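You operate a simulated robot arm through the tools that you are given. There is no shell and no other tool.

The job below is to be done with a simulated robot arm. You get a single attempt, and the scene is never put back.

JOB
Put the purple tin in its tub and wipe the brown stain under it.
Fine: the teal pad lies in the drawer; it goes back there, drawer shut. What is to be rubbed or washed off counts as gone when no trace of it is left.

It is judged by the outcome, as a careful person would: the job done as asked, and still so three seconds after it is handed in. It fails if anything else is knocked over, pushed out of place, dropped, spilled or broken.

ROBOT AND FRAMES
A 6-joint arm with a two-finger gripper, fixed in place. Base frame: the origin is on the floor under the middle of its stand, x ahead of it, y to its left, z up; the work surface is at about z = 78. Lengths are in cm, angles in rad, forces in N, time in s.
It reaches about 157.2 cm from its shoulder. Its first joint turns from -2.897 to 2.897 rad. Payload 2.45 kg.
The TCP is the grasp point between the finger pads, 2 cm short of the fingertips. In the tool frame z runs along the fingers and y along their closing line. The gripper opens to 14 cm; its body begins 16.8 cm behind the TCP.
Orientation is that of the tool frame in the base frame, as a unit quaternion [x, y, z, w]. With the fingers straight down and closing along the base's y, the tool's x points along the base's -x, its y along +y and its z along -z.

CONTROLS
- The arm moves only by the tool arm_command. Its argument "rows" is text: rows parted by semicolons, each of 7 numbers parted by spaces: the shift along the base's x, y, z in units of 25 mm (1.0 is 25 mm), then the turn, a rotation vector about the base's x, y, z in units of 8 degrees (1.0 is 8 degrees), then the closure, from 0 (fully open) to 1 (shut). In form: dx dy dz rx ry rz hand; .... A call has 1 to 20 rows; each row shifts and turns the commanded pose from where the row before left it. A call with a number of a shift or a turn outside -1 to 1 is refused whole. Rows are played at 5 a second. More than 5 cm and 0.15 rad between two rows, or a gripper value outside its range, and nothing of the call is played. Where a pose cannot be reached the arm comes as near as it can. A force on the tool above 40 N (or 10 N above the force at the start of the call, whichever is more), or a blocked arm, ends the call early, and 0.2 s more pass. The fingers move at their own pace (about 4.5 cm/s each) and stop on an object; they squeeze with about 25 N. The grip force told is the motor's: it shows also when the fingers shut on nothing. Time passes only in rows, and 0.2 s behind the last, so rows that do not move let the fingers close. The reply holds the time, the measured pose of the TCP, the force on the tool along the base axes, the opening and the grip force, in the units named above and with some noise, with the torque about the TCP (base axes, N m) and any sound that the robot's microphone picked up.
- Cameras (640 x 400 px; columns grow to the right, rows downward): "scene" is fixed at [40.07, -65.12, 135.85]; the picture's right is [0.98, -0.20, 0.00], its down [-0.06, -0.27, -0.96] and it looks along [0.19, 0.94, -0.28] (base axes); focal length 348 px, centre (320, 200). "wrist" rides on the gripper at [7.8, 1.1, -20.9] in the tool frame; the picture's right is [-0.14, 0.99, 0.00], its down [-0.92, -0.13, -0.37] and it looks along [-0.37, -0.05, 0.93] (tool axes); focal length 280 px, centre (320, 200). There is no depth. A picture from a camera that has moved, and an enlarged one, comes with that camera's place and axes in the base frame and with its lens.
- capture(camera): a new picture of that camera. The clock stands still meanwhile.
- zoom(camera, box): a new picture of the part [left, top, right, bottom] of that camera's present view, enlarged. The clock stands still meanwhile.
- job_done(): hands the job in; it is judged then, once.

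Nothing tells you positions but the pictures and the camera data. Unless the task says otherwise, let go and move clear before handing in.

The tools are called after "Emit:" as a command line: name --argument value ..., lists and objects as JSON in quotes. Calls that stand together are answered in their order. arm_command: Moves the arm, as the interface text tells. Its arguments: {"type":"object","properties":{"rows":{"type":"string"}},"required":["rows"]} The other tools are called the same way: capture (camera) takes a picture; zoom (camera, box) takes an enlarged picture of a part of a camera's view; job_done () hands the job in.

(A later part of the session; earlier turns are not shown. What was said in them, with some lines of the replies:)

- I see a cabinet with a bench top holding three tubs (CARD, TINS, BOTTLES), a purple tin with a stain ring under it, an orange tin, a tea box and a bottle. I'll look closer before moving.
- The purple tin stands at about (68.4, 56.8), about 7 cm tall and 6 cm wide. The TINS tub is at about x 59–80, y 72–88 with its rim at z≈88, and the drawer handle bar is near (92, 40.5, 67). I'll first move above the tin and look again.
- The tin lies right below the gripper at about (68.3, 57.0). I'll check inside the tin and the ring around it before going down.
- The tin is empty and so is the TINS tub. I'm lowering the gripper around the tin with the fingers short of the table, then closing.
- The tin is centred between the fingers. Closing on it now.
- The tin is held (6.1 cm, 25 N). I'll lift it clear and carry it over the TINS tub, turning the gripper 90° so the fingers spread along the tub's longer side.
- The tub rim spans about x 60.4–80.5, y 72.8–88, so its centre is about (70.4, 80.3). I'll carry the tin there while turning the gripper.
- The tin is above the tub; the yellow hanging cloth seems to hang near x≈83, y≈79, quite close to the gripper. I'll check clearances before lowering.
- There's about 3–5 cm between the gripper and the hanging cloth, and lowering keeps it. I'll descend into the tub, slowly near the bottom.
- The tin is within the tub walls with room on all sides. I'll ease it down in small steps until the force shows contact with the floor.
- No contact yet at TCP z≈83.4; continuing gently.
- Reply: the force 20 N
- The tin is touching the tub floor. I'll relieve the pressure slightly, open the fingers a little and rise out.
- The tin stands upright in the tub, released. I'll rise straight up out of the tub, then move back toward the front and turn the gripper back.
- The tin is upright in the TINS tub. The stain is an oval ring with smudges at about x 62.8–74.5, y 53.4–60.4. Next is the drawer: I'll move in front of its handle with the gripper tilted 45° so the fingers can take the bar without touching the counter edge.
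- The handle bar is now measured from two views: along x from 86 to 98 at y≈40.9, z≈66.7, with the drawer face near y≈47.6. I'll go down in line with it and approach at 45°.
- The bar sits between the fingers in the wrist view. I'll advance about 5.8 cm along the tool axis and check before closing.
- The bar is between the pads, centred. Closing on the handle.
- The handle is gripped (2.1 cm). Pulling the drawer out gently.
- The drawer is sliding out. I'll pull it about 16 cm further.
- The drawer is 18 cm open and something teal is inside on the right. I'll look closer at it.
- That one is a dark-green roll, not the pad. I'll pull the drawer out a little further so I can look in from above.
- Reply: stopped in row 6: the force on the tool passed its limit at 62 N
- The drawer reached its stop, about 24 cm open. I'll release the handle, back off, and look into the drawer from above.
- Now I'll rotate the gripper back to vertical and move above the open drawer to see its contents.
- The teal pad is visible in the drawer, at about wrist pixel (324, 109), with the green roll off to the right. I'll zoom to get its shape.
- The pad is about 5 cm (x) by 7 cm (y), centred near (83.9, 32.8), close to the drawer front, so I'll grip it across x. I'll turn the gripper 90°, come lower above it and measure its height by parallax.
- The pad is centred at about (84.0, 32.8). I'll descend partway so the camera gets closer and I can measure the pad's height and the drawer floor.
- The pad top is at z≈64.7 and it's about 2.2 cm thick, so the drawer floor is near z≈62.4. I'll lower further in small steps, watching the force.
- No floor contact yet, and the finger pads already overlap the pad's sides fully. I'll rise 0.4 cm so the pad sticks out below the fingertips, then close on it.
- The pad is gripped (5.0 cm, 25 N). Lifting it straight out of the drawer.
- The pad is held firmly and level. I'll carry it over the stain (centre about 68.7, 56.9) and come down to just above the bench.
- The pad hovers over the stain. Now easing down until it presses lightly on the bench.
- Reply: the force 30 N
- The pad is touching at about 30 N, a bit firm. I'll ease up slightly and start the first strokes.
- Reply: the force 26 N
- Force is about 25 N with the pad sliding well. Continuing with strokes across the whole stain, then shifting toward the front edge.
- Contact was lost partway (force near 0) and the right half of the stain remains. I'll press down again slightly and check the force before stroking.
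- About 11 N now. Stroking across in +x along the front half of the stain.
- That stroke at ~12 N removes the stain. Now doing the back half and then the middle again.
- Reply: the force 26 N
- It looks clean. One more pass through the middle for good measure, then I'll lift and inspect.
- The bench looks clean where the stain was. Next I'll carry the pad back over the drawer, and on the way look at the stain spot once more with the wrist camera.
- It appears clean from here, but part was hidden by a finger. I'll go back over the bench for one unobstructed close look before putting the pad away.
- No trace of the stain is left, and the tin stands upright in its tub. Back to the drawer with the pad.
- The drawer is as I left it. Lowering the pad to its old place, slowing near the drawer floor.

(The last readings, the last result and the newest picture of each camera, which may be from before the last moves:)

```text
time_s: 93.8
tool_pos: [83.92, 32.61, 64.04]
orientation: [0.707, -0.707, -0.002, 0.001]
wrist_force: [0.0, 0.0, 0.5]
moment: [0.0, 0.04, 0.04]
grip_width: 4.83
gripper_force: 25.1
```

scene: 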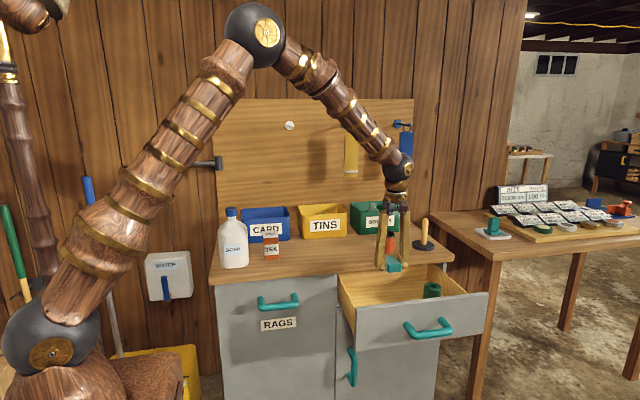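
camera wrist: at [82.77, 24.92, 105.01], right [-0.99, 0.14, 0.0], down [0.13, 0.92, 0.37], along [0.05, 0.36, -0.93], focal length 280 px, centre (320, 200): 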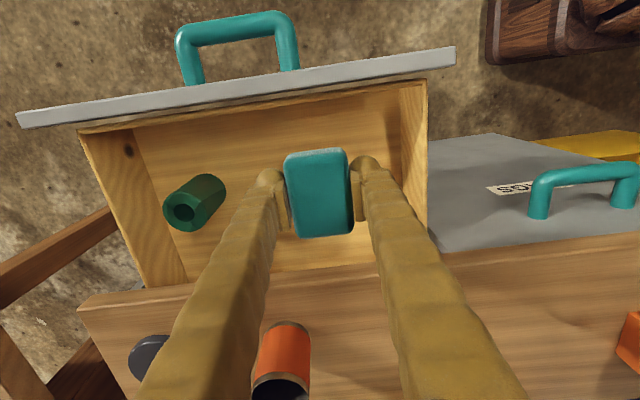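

Emit:
arm_command --rows "0 0 -0.04 0 0 0 1; 0 0 -0.04 0 0 0 1; 0 0 -0.03 0 0 0 1; 0 0 0 0 0 0 1"

```text
time_s: 94.8
tool_pos: [83.82, 32.7, 63.69]
orientation: [-0.707, 0.707, 0.001, -0.001]
wrist_force: [0.5, 0.4, 0.2]
moment: [0.01, 0.02, 0.01]
grip_width: 4.87
gripper_force: 24.9
```

Emit:
arm_command --rows "0 0 -0.03 0 0 0 1; 0 0 -0.03 0 0 0 1; 0 0 0 0 0 0 1"

```text
time_s: 95.6
tool_pos: [83.86, 32.72, 63.61]
orientation: [-0.707, 0.707, 0.002, -0.001]
wrist_force: [-0.6, -0.1, -1.6]
moment: [0.0, 0.03, -0.02]
grip_width: 4.85
gripper_force: 24.9
```

Emit:
arm_command --rows "0 0 -0.03 0 0 0 1; 0 0 -0.03 0 0 0 1; 0 0 0 0 0 0 1"

```text
time_s: 96.4
tool_pos: [84.01, 32.64, 63.53]
orientation: [-0.707, 0.707, 0.001, -0.001]
wrist_force: [-0.1, 0.0, 0.1]
moment: [-0.02, -0.03, 0.05]
grip_width: 4.86
gripper_force: 25.5
```

Emit:
arm_command --rows "0 0 -0.03 0 0 0 1; 0 0 -0.03 0 0 0 1; 0 0 0 0 0 0 1"

Emit:
zoom --camera "wrist" --box '[220, 120, 440, 260]'

```text
time_s: 97.2
tool_pos: [83.86, 32.74, 63.43]
orientation: [-0.707, 0.707, 0.001, -0.001]
wrist_force: [-2.4, -0.3, 17.9]
moment: [-0.05, 0.0, -0.02]
grip_width: 4.89
gripper_force: 25.5
```

```text
2.86 times, centred on (330, 190) of wrist
camera zoom: at [82.76, 24.95, 84.44], right [-0.99, 0.14, 0.0], down [0.13, 0.92, 0.37], along [0.05, 0.36, -0.93], focal length 801 px, centre (291, 229)
```

zoom: 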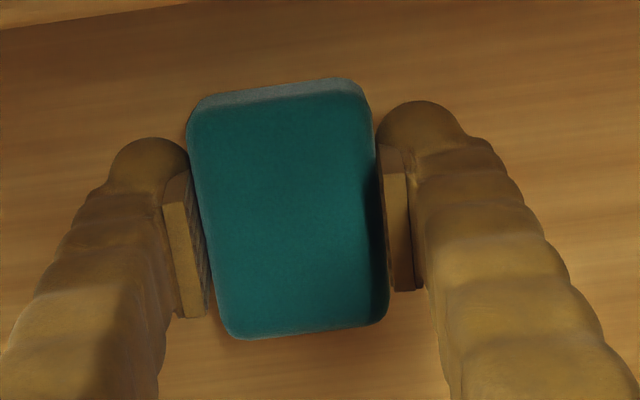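

The pad is on the drawer floor (18 N). I'll ease off, open the fingers and rise out.

Emit:
arm_command --rows "0 0 0.03 0 0 0 1; 0 0 0 0 0 0 0.4; 0 0 0 0 0 0 0.4; 0 0 0 0 0 0 0.4; 0 0 0 0 0 0 0.4; 0 0 0 0 0 0 0.4; 0 0 0.3 0 0 0 0.4; 0 0 0.8 0 0 0 0.4; 0 0 0.9 0 0 0 0.4; 0 0 0.9 0 0 0 0.4; 0 0 0.9 0 0 0 0.4; 0 0 0.9 0 0 0 0.4; 0 0 0.9 0 0 0 0.4; 0 0 0.9 0 0 0 0.4; 0 0 0.9 0 0 0 0.4; 0 0 0.9 0 0 0 0.4; 0 0 0.9 0 0 0 0.4; 0 0 0.9 0 0 0 0.4; 0 0 0 0 0 0 0.4"

Emit:
capture --camera "wrist"

Emit:
capture --camera "scene"

```text
time_s: 101.2
tool_pos: [84.02, 32.59, 88.76]
orientation: [-0.707, 0.707, 0.001, -0.001]
wrist_force: [-0.2, 0.7, 0.7]
moment: [0.0, -0.02, -0.02]
grip_width: 8.41
gripper_force: 0.1
```

```text
taken
camera wrist: at [82.87, 24.81, 109.77], right [-0.99, 0.14, 0.0], down [0.13, 0.92, 0.37], along [0.05, 0.36, -0.93], focal length 280 px, centre (320, 200)
```

wrist: 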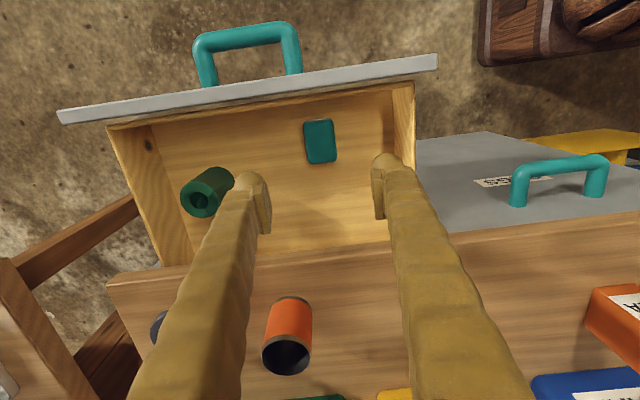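

```text
taken
```

scene: 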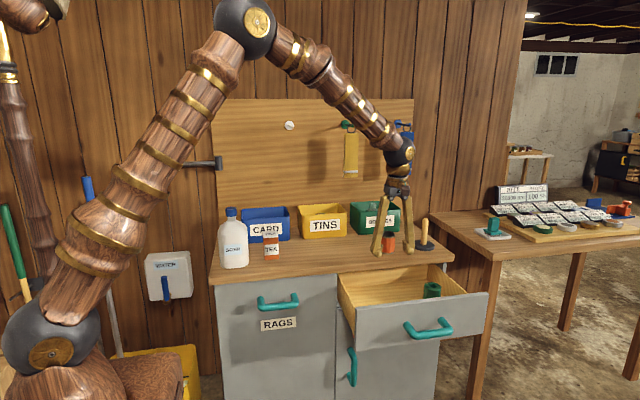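

The pad lies flat back in the drawer. Now I'll rise, turn the gripper back, and go around to the handle at 45° as before, to push the drawer shut.

Emit:
arm_command --rows "0.263 0 0.375 0 0 -0.9375 0.5; 0.263 0 0.375 0 0 -0.9375 0.6; 0.263 0 0.375 0 0 -0.9375 0.6; 0.263 0 0.375 0 0 -0.9375 0.6; 0.263 0 0.375 0 0 -0.9375 0.6; 0.263 0 0.375 0 0 -0.9375 0.6; 0.263 0 0.375 0 0 -0.9375 0.6; 0.263 0 0.375 0 0 -0.9375 0.6; 0.263 0 0.375 0 0 -0.9375 0.6; 0.263 0 0.375 0 0 -0.9375 0.6; 0.263 0 0.375 0 0 -0.9375 0.6; 0.263 0 0.375 0 0 -0.9375 0.6; 0 0 0 0 0 0 0.6"

Emit:
arm_command --rows "0 -0.844 0 0.5625 0 0 0.6; 0 -0.844 -0.2 0.5625 0 0 0.6; 0 -0.844 -0.5 0.5625 0 0 0.6; 0 -0.844 -0.7 0.5625 0 0 0.6; 0 -0.844 -0.8 0.5625 0 0 0.6; 0 -0.844 -0.8 0.5625 0 0 0.6; 0 -0.844 -0.8 0.5625 0 0 0.6; 0 -0.844 -0.9 0.5625 0 0 0.6; 0 -0.844 -0.9 0.5625 0 0 0.6; 0 -0.844 -0.8 0.5625 0 0 0.6; 0 0 0 0 0 0 0.6"

Emit:
capture --camera "wrist"

Emit:
capture --camera "scene"

```text
time_s: 104.0
tool_pos: [91.89, 32.66, 99.85]
orientation: [0.001, 1.0, 0.001, 0.0]
wrist_force: [-0.1, -0.1, -0.2]
moment: [0.0, 0.01, 0.02]
grip_width: 5.61
gripper_force: 0.0
```

```text
time_s: 106.4
tool_pos: [91.72, 11.66, 83.94]
orientation: [0.0, 0.923, 0.384, 0.001]
wrist_force: [0.1, -0.3, -0.3]
moment: [0.01, -0.01, -0.02]
grip_width: 5.6
gripper_force: 0.0
```

```text
taken
camera wrist: at [83.88, -2.35, 99.53], right [0.14, 0.7, 0.7], down [0.92, -0.35, 0.17], along [0.36, 0.62, -0.69], focal length 280 px, centre (320, 200)
```

wrist: 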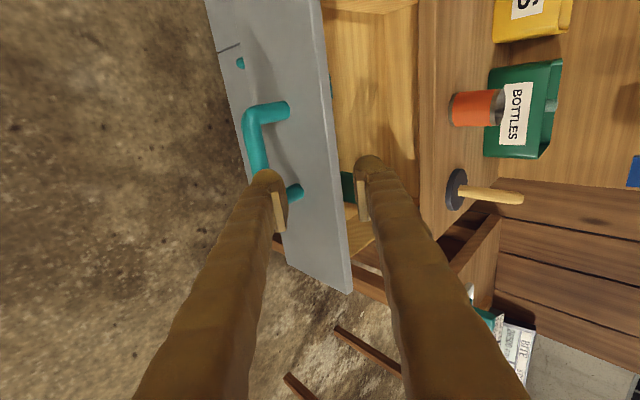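

```text
taken
```

scene: 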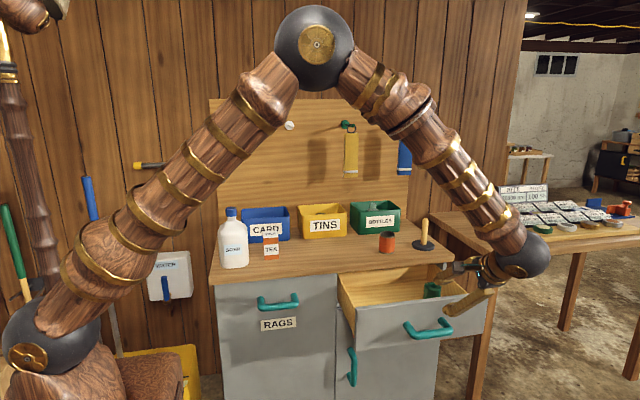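

The view matches where I backed off earlier. Going down and re-approaching the handle along the same path.

Emit:
arm_command --rows "0 0 -0.9 0 0 0 0.6; 0 0 -0.9 0 0 0 0.6; 0 0 -0.9 0 0 0 0.6; 0 0 -0.9 0 0 0 0.6; 0 0 -0.9 0 0 0 0.6; 0 0.53 -0.55 0 0 0 0.6; 0 0.53 -0.55 0 0 0 0.6; 0 0.53 -0.55 0 0 0 0.6; 0 0.53 -0.55 0 0 0 0.6; 0 0 0 0 0 0 0.6"

Emit:
capture --camera "wrist"

```text
time_s: 108.6
tool_pos: [91.76, 16.89, 67.14]
orientation: [0.0, 0.923, 0.385, 0.0]
wrist_force: [-0.2, 0.0, 0.2]
moment: [0.0, 0.03, -0.02]
grip_width: 5.57
gripper_force: 0.1
```

```text
taken
camera wrist: at [83.88, 2.84, 82.74], right [0.14, 0.7, 0.7], down [0.92, -0.35, 0.17], along [0.36, 0.62, -0.69], focal length 280 px, centre (320, 200)
```

wrist: 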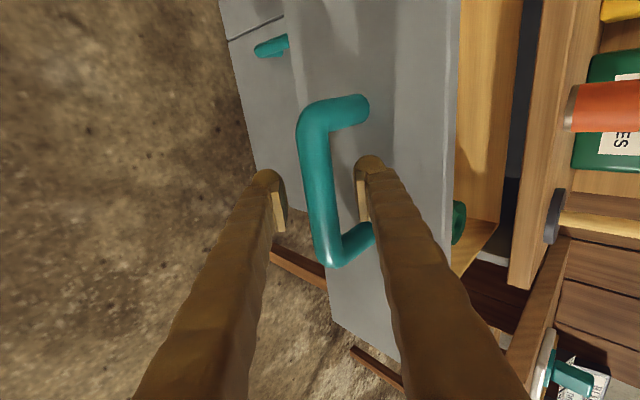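

The bar is between the fingers again. Closing on it, then pushing the drawer in slowly.

Emit:
arm_command --rows "0 0 0 0 0 0 1; 0 0 0 0 0 0 1; 0 0 0 0 0 0 1; 0 0 0 0 0 0 1; 0 0 0 0 0 0 1; 0 0.2 0 0 0 0 1; 0 0.4 0 0 0 0 1; 0 0.5 0 0 0 0 1; 0 0.5 0 0 0 0 1; 0 0.5 0 0 0 0 1; 0 0.5 0 0 0 0 1; 0 0.5 0 0 0 0 1; 0 0.5 0 0 0 0 1; 0 0.5 0 0 0 0 1; 0 0.4 0 0 0 0 1; 0 0.2 0 0 0 0 1; 0 0 0 0 0 0 1"

Emit:
capture --camera "scene"

Emit:
zoom --camera "scene" --box '[330, 240, 490, 350]'

```text
time_s: 112.2
tool_pos: [91.72, 28.58, 67.21]
orientation: [0.0, 0.923, 0.384, 0.0]
wrist_force: [12.7, 1.9, -5.9]
moment: [0.0, 0.65, -0.73]
grip_width: 2.13
gripper_force: 44.9
```

```text
taken
```

scene: 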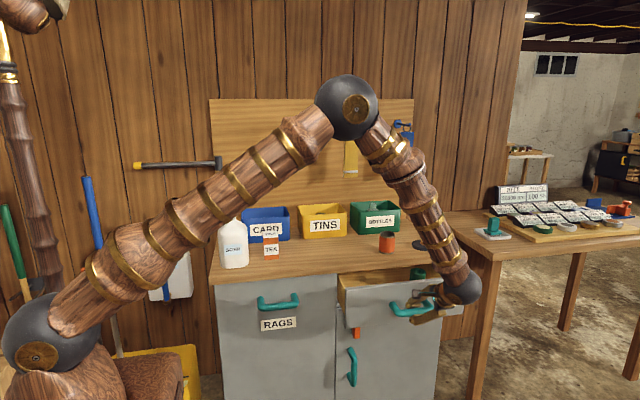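

```text
3.64 times, centred on (410, 295) of scene
camera zoom: at [40.07, -65.12, 135.85], right [0.98, -0.2, 0.0], down [-0.06, -0.27, -0.96], along [0.19, 0.94, -0.28], focal length 1264 px, centre (-7, -146)
```

zoom: 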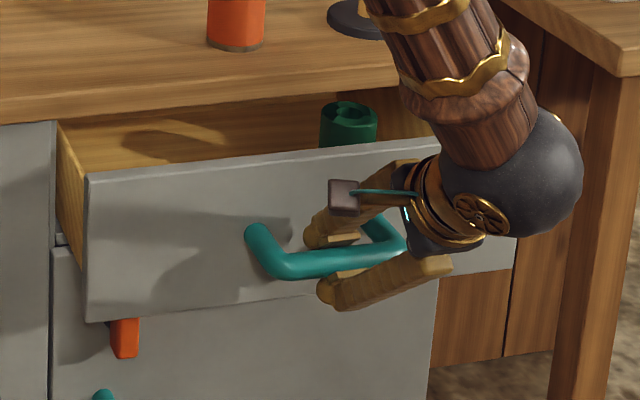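

The drawer is closing smoothly with the contents steady. About 12 cm remain; continuing gently.

Emit:
arm_command --rows "0 0.3 0 0 0 0 1; 0 0.5 0 0 0 0 1; 0 0.5 0 0 0 0 1; 0 0.5 0 0 0 0 1; 0 0.5 0 0 0 0 1; 0 0.5 0 0 0 0 1; 0 0.5 0 0 0 0 1; 0 0.4 0 0 0 0 1; 0 0.3 0 0 0 0 1; 0 0.2 0 0 0 0 1; 0 0.1 0 0 0 0 1; 0 0 0 0 0 0 1"

Emit:
zoom --camera "scene" --box '[330, 240, 490, 350]'

```text
time_s: 114.8
tool_pos: [91.91, 39.3, 67.06]
orientation: [-0.001, 0.923, 0.385, -0.001]
wrist_force: [-28.9, 0.3, 5.2]
moment: [0.06, 0.85, -0.55]
grip_width: 2.13
gripper_force: 45.7
```

```text
3.64 times, centred on (410, 295) of scene
camera zoom: at [40.07, -65.12, 135.85], right [0.98, -0.2, 0.0], down [-0.06, -0.27, -0.96], along [0.19, 0.94, -0.28], focal length 1264 px, centre (-7, -146)
```

zoom: 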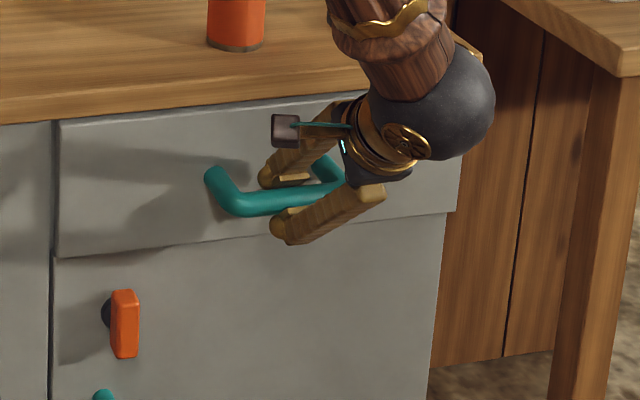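

Nearly shut, with some sideways strain from the grip; I'll relieve that slightly and push the last ~1.5 cm in small steps.

Emit:
arm_command --rows "-0.03 0.1 0 0 0 0 1; 0 0.1 0 0 0 0 1; 0 0.1 0 0 0 0 1; 0 0.1 0 0 0 0 1; 0 0.08 0 0 0 0 1; 0 0 0 0 0 0 1"

Emit:
zoom --camera "scene" --box '[330, 240, 490, 350]'

```text
time_s: 116.2
tool_pos: [91.79, 40.58, 67.19]
orientation: [0.0, 0.923, 0.384, 0.0]
wrist_force: [7.6, -0.3, -14.0]
moment: [-0.03, 0.49, -0.82]
grip_width: 2.12
gripper_force: 45.1
```

```text
3.64 times, centred on (410, 295) of scene
camera zoom: at [40.07, -65.12, 135.85], right [0.98, -0.2, 0.0], down [-0.06, -0.27, -0.96], along [0.19, 0.94, -0.28], focal length 1264 px, centre (-7, -146)
```

zoom: 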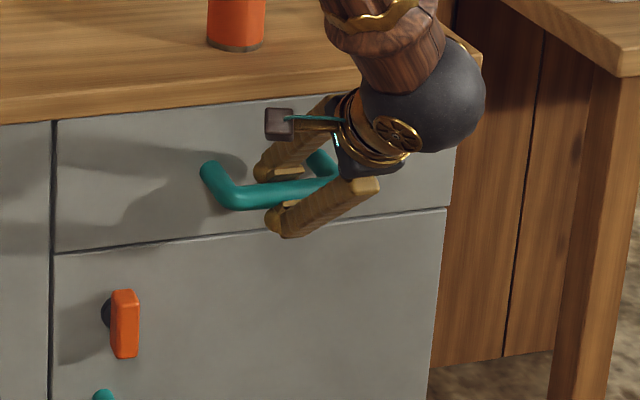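

Emit:
arm_command --rows "0 0.04 0 0 0 0 1; 0 0.04 0 0 0 0 1; 0 0 0 0 0 0 1"

```text
time_s: 117.0
tool_pos: [91.86, 40.89, 67.11]
orientation: [0.0, 0.924, 0.383, 0.0]
wrist_force: [27.9, -1.6, -23.5]
moment: [-0.03, 0.43, -0.72]
grip_width: 2.11
gripper_force: 45.0
```

Emit:
arm_command --rows "0.02 0.03 -0.015 0 0 0 1; 0 0.03 0 0 0 0 1; 0 0 0 0 0 0 1"

Emit:
zoom --camera "scene" --box '[325, 255, 405, 315]'

```text
time_s: 117.8
tool_pos: [91.81, 40.91, 67.2]
orientation: [0.0, 0.923, 0.384, -0.001]
wrist_force: [16.4, -0.7, -13.3]
moment: [-0.05, 0.64, -0.67]
grip_width: 2.16
gripper_force: 45.2
```

```text
6.67 times, centred on (365, 285) of scene
camera zoom: at [40.07, -65.12, 135.85], right [0.98, -0.2, 0.0], down [-0.06, -0.27, -0.96], along [0.19, 0.94, -0.28], focal length 2318 px, centre (20, -367)
```

zoom: 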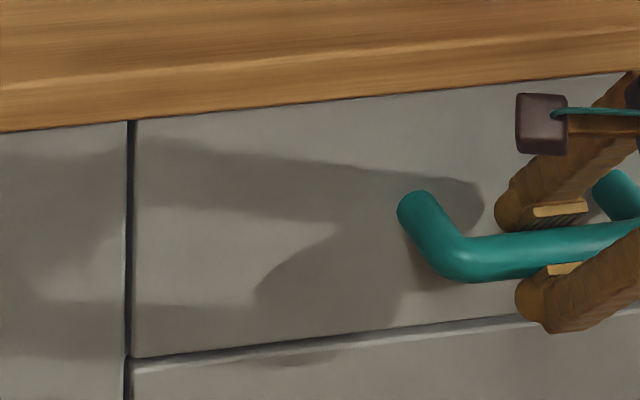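

Emit:
arm_command --rows "0.01 0.04 -0.01 0 0 0 1; 0 0.04 0 0 0 0 1; 0 0 0 0 0 0 1"

```text
time_s: 118.6
tool_pos: [91.81, 41.03, 67.1]
orientation: [0.0, 0.924, 0.383, -0.001]
wrist_force: [-2.1, -37.6, 2.4]
moment: [-0.18, 0.51, -0.62]
grip_width: 2.09
gripper_force: 45.1
```

The drawer is firmly against its stop — shut. Releasing the handle and backing off along the approach line.

Emit:
arm_command --rows "0 -0.01 0 0 0 0 0.9; 0 0 0 0 0 0 0.6; 0 0 0 0 0 0 0.6; 0 0 0 0 0 0 0.6; 0 0 0 0 0 0 0.6; 0 -0.4 0.4 0 0 0 0.6; 0 -0.6 0.6 0 0 0 0.6; 0 -0.6 0.6 0 0 0 0.6; 0 -0.6 0.6 0 0 0 0.6; 0 -0.6 0.6 0 0 0 0.6; 0 0 0 0 0 0 0.6"

Emit:
capture --camera "wrist"

Emit:
capture --camera "scene"

Emit:
zoom --camera "scene" --box '[300, 230, 460, 350]'

```text
time_s: 121.0
tool_pos: [91.82, 34.05, 74.24]
orientation: [0.0, 0.923, 0.385, 0.0]
wrist_force: [-0.2, 0.0, 0.6]
moment: [0.0, -0.05, -0.01]
grip_width: 5.59
gripper_force: 0.1
```

```text
taken
camera wrist: at [83.87, 20.11, 89.83], right [0.14, 0.7, 0.7], down [0.92, -0.35, 0.17], along [0.37, 0.62, -0.69], focal length 280 px, centre (320, 200)
```

wrist: 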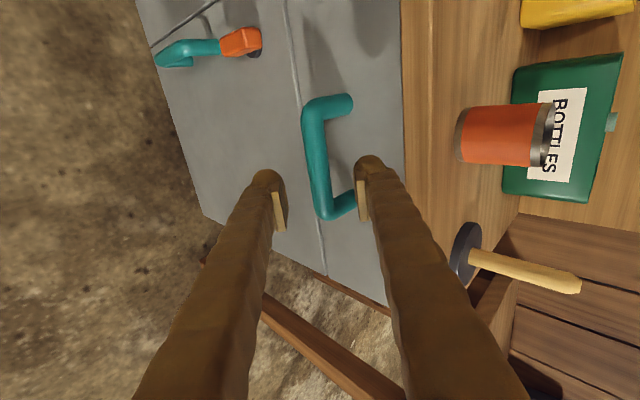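

```text
taken
```

scene: 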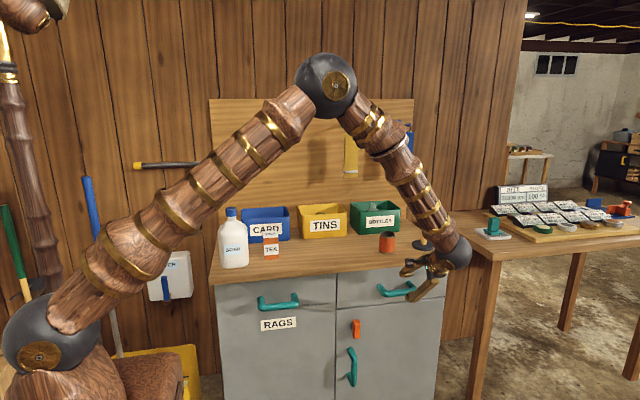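

```text
3.33 times, centred on (380, 290) of scene
camera zoom: at [40.07, -65.12, 135.85], right [0.98, -0.2, 0.0], down [-0.06, -0.27, -0.96], along [0.19, 0.94, -0.28], focal length 1159 px, centre (120, -100)
```

zoom: 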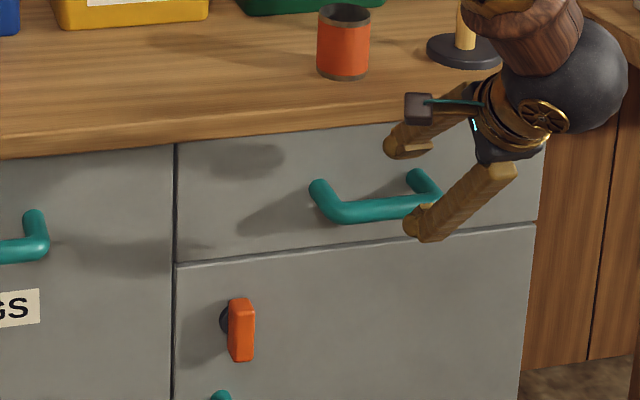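

The drawer front is flush exactly as at the start, and the handle is free. I'll move the arm up and clear, and make a final check.

Emit:
arm_command --rows "0 -0.4 0.9 0 0 0 0.6; 0 -0.4 0.9 0 0 0 0.6; 0 -0.2 0.9 -0.3 0 0 0.6; 0 0 0.9 -0.5 0 0 0.6; 0 0 0.9 -0.5 0 0 0.6; 0 0 0.9 -0.6 0 0 0.6; 0 0 0.9 -0.6 0 0 0.6; 0 0 0.9 -0.6 0 0 0.6; -0.3 0 0.9 -0.6 0 0 0.6; -0.5 0 0.9 -0.6 0 0 0.6; -0.5 0 0.9 -0.6 0 0 0.6; -0.5 0 0.9 -0.725 0 0 0.6; -0.5 0 0.9 0 0 0 0.6; -0.5 0 0.9 0 0 0 0.6; 0 0 0 0 0 0 0.6"

Emit:
capture --camera "scene"

Emit:
capture --camera "wrist"

Emit:
zoom --camera "scene" --box '[200, 190, 460, 350]'

```text
time_s: 124.2
tool_pos: [84.69, 31.62, 105.64]
orientation: [0.0, 1.0, 0.001, 0.001]
wrist_force: [0.6, -0.2, 0.2]
moment: [0.0, 0.0, 0.0]
grip_width: 5.62
gripper_force: 0.0
```

```text
taken
```

scene: 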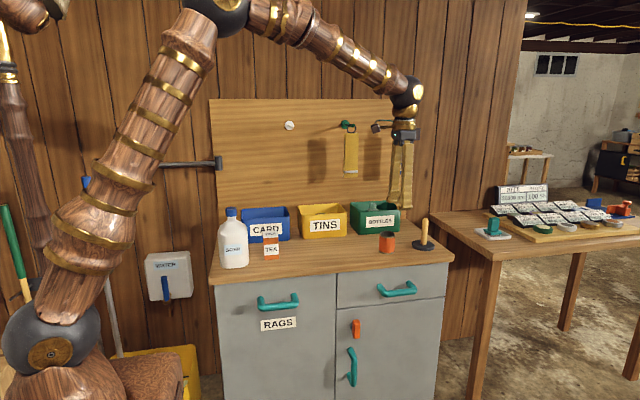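

```text
taken
camera wrist: at [76.74, 32.74, 126.66], right [0.14, 0.99, 0.0], down [0.92, -0.13, 0.37], along [0.36, -0.05, -0.93], focal length 280 px, centre (320, 200)
```

wrist: 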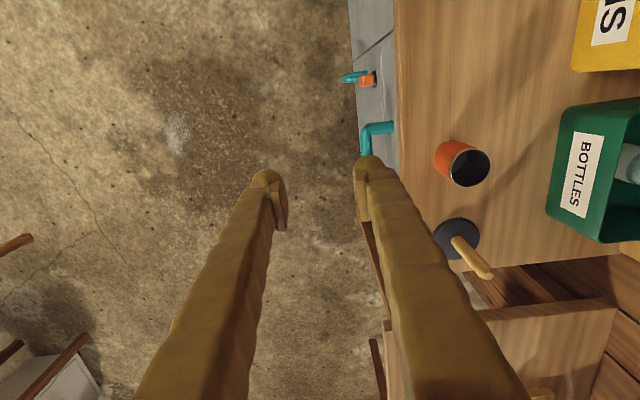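

```text
2.46 times, centred on (330, 270) of scene
camera zoom: at [40.07, -65.12, 135.85], right [0.98, -0.2, 0.0], down [-0.06, -0.27, -0.96], along [0.19, 0.94, -0.28], focal length 856 px, centre (295, 28)
```

zoom: 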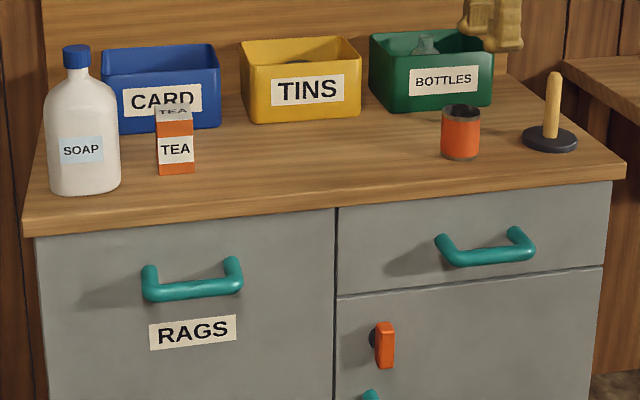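

The scene is as it should be. The tin is in the TINS tub, the bench has no trace of the stain, and the pad is in the shut drawer. Everything else is in its place and the arm is clear, so I'm handing the job in.

Emit:
job_done

```text
The job is handed in.
```

I've done the job and handed it in; the result of the judging hasn't come back.

- **Tin:** the purple tin stands upright in the yellow TINS tub.
- **Stain:** the brown stain is wiped off. A close, unobstructed look from the wrist camera showed no trace of it.
- **Pad and drawer:** the teal pad lies flat back in the drawer, in its old spot but turned slightly. I pushed the drawer in to its stop, and its front sits flush as it did at the start.

In the final pictures everything else was where it started, and the arm had let go and moved clear.
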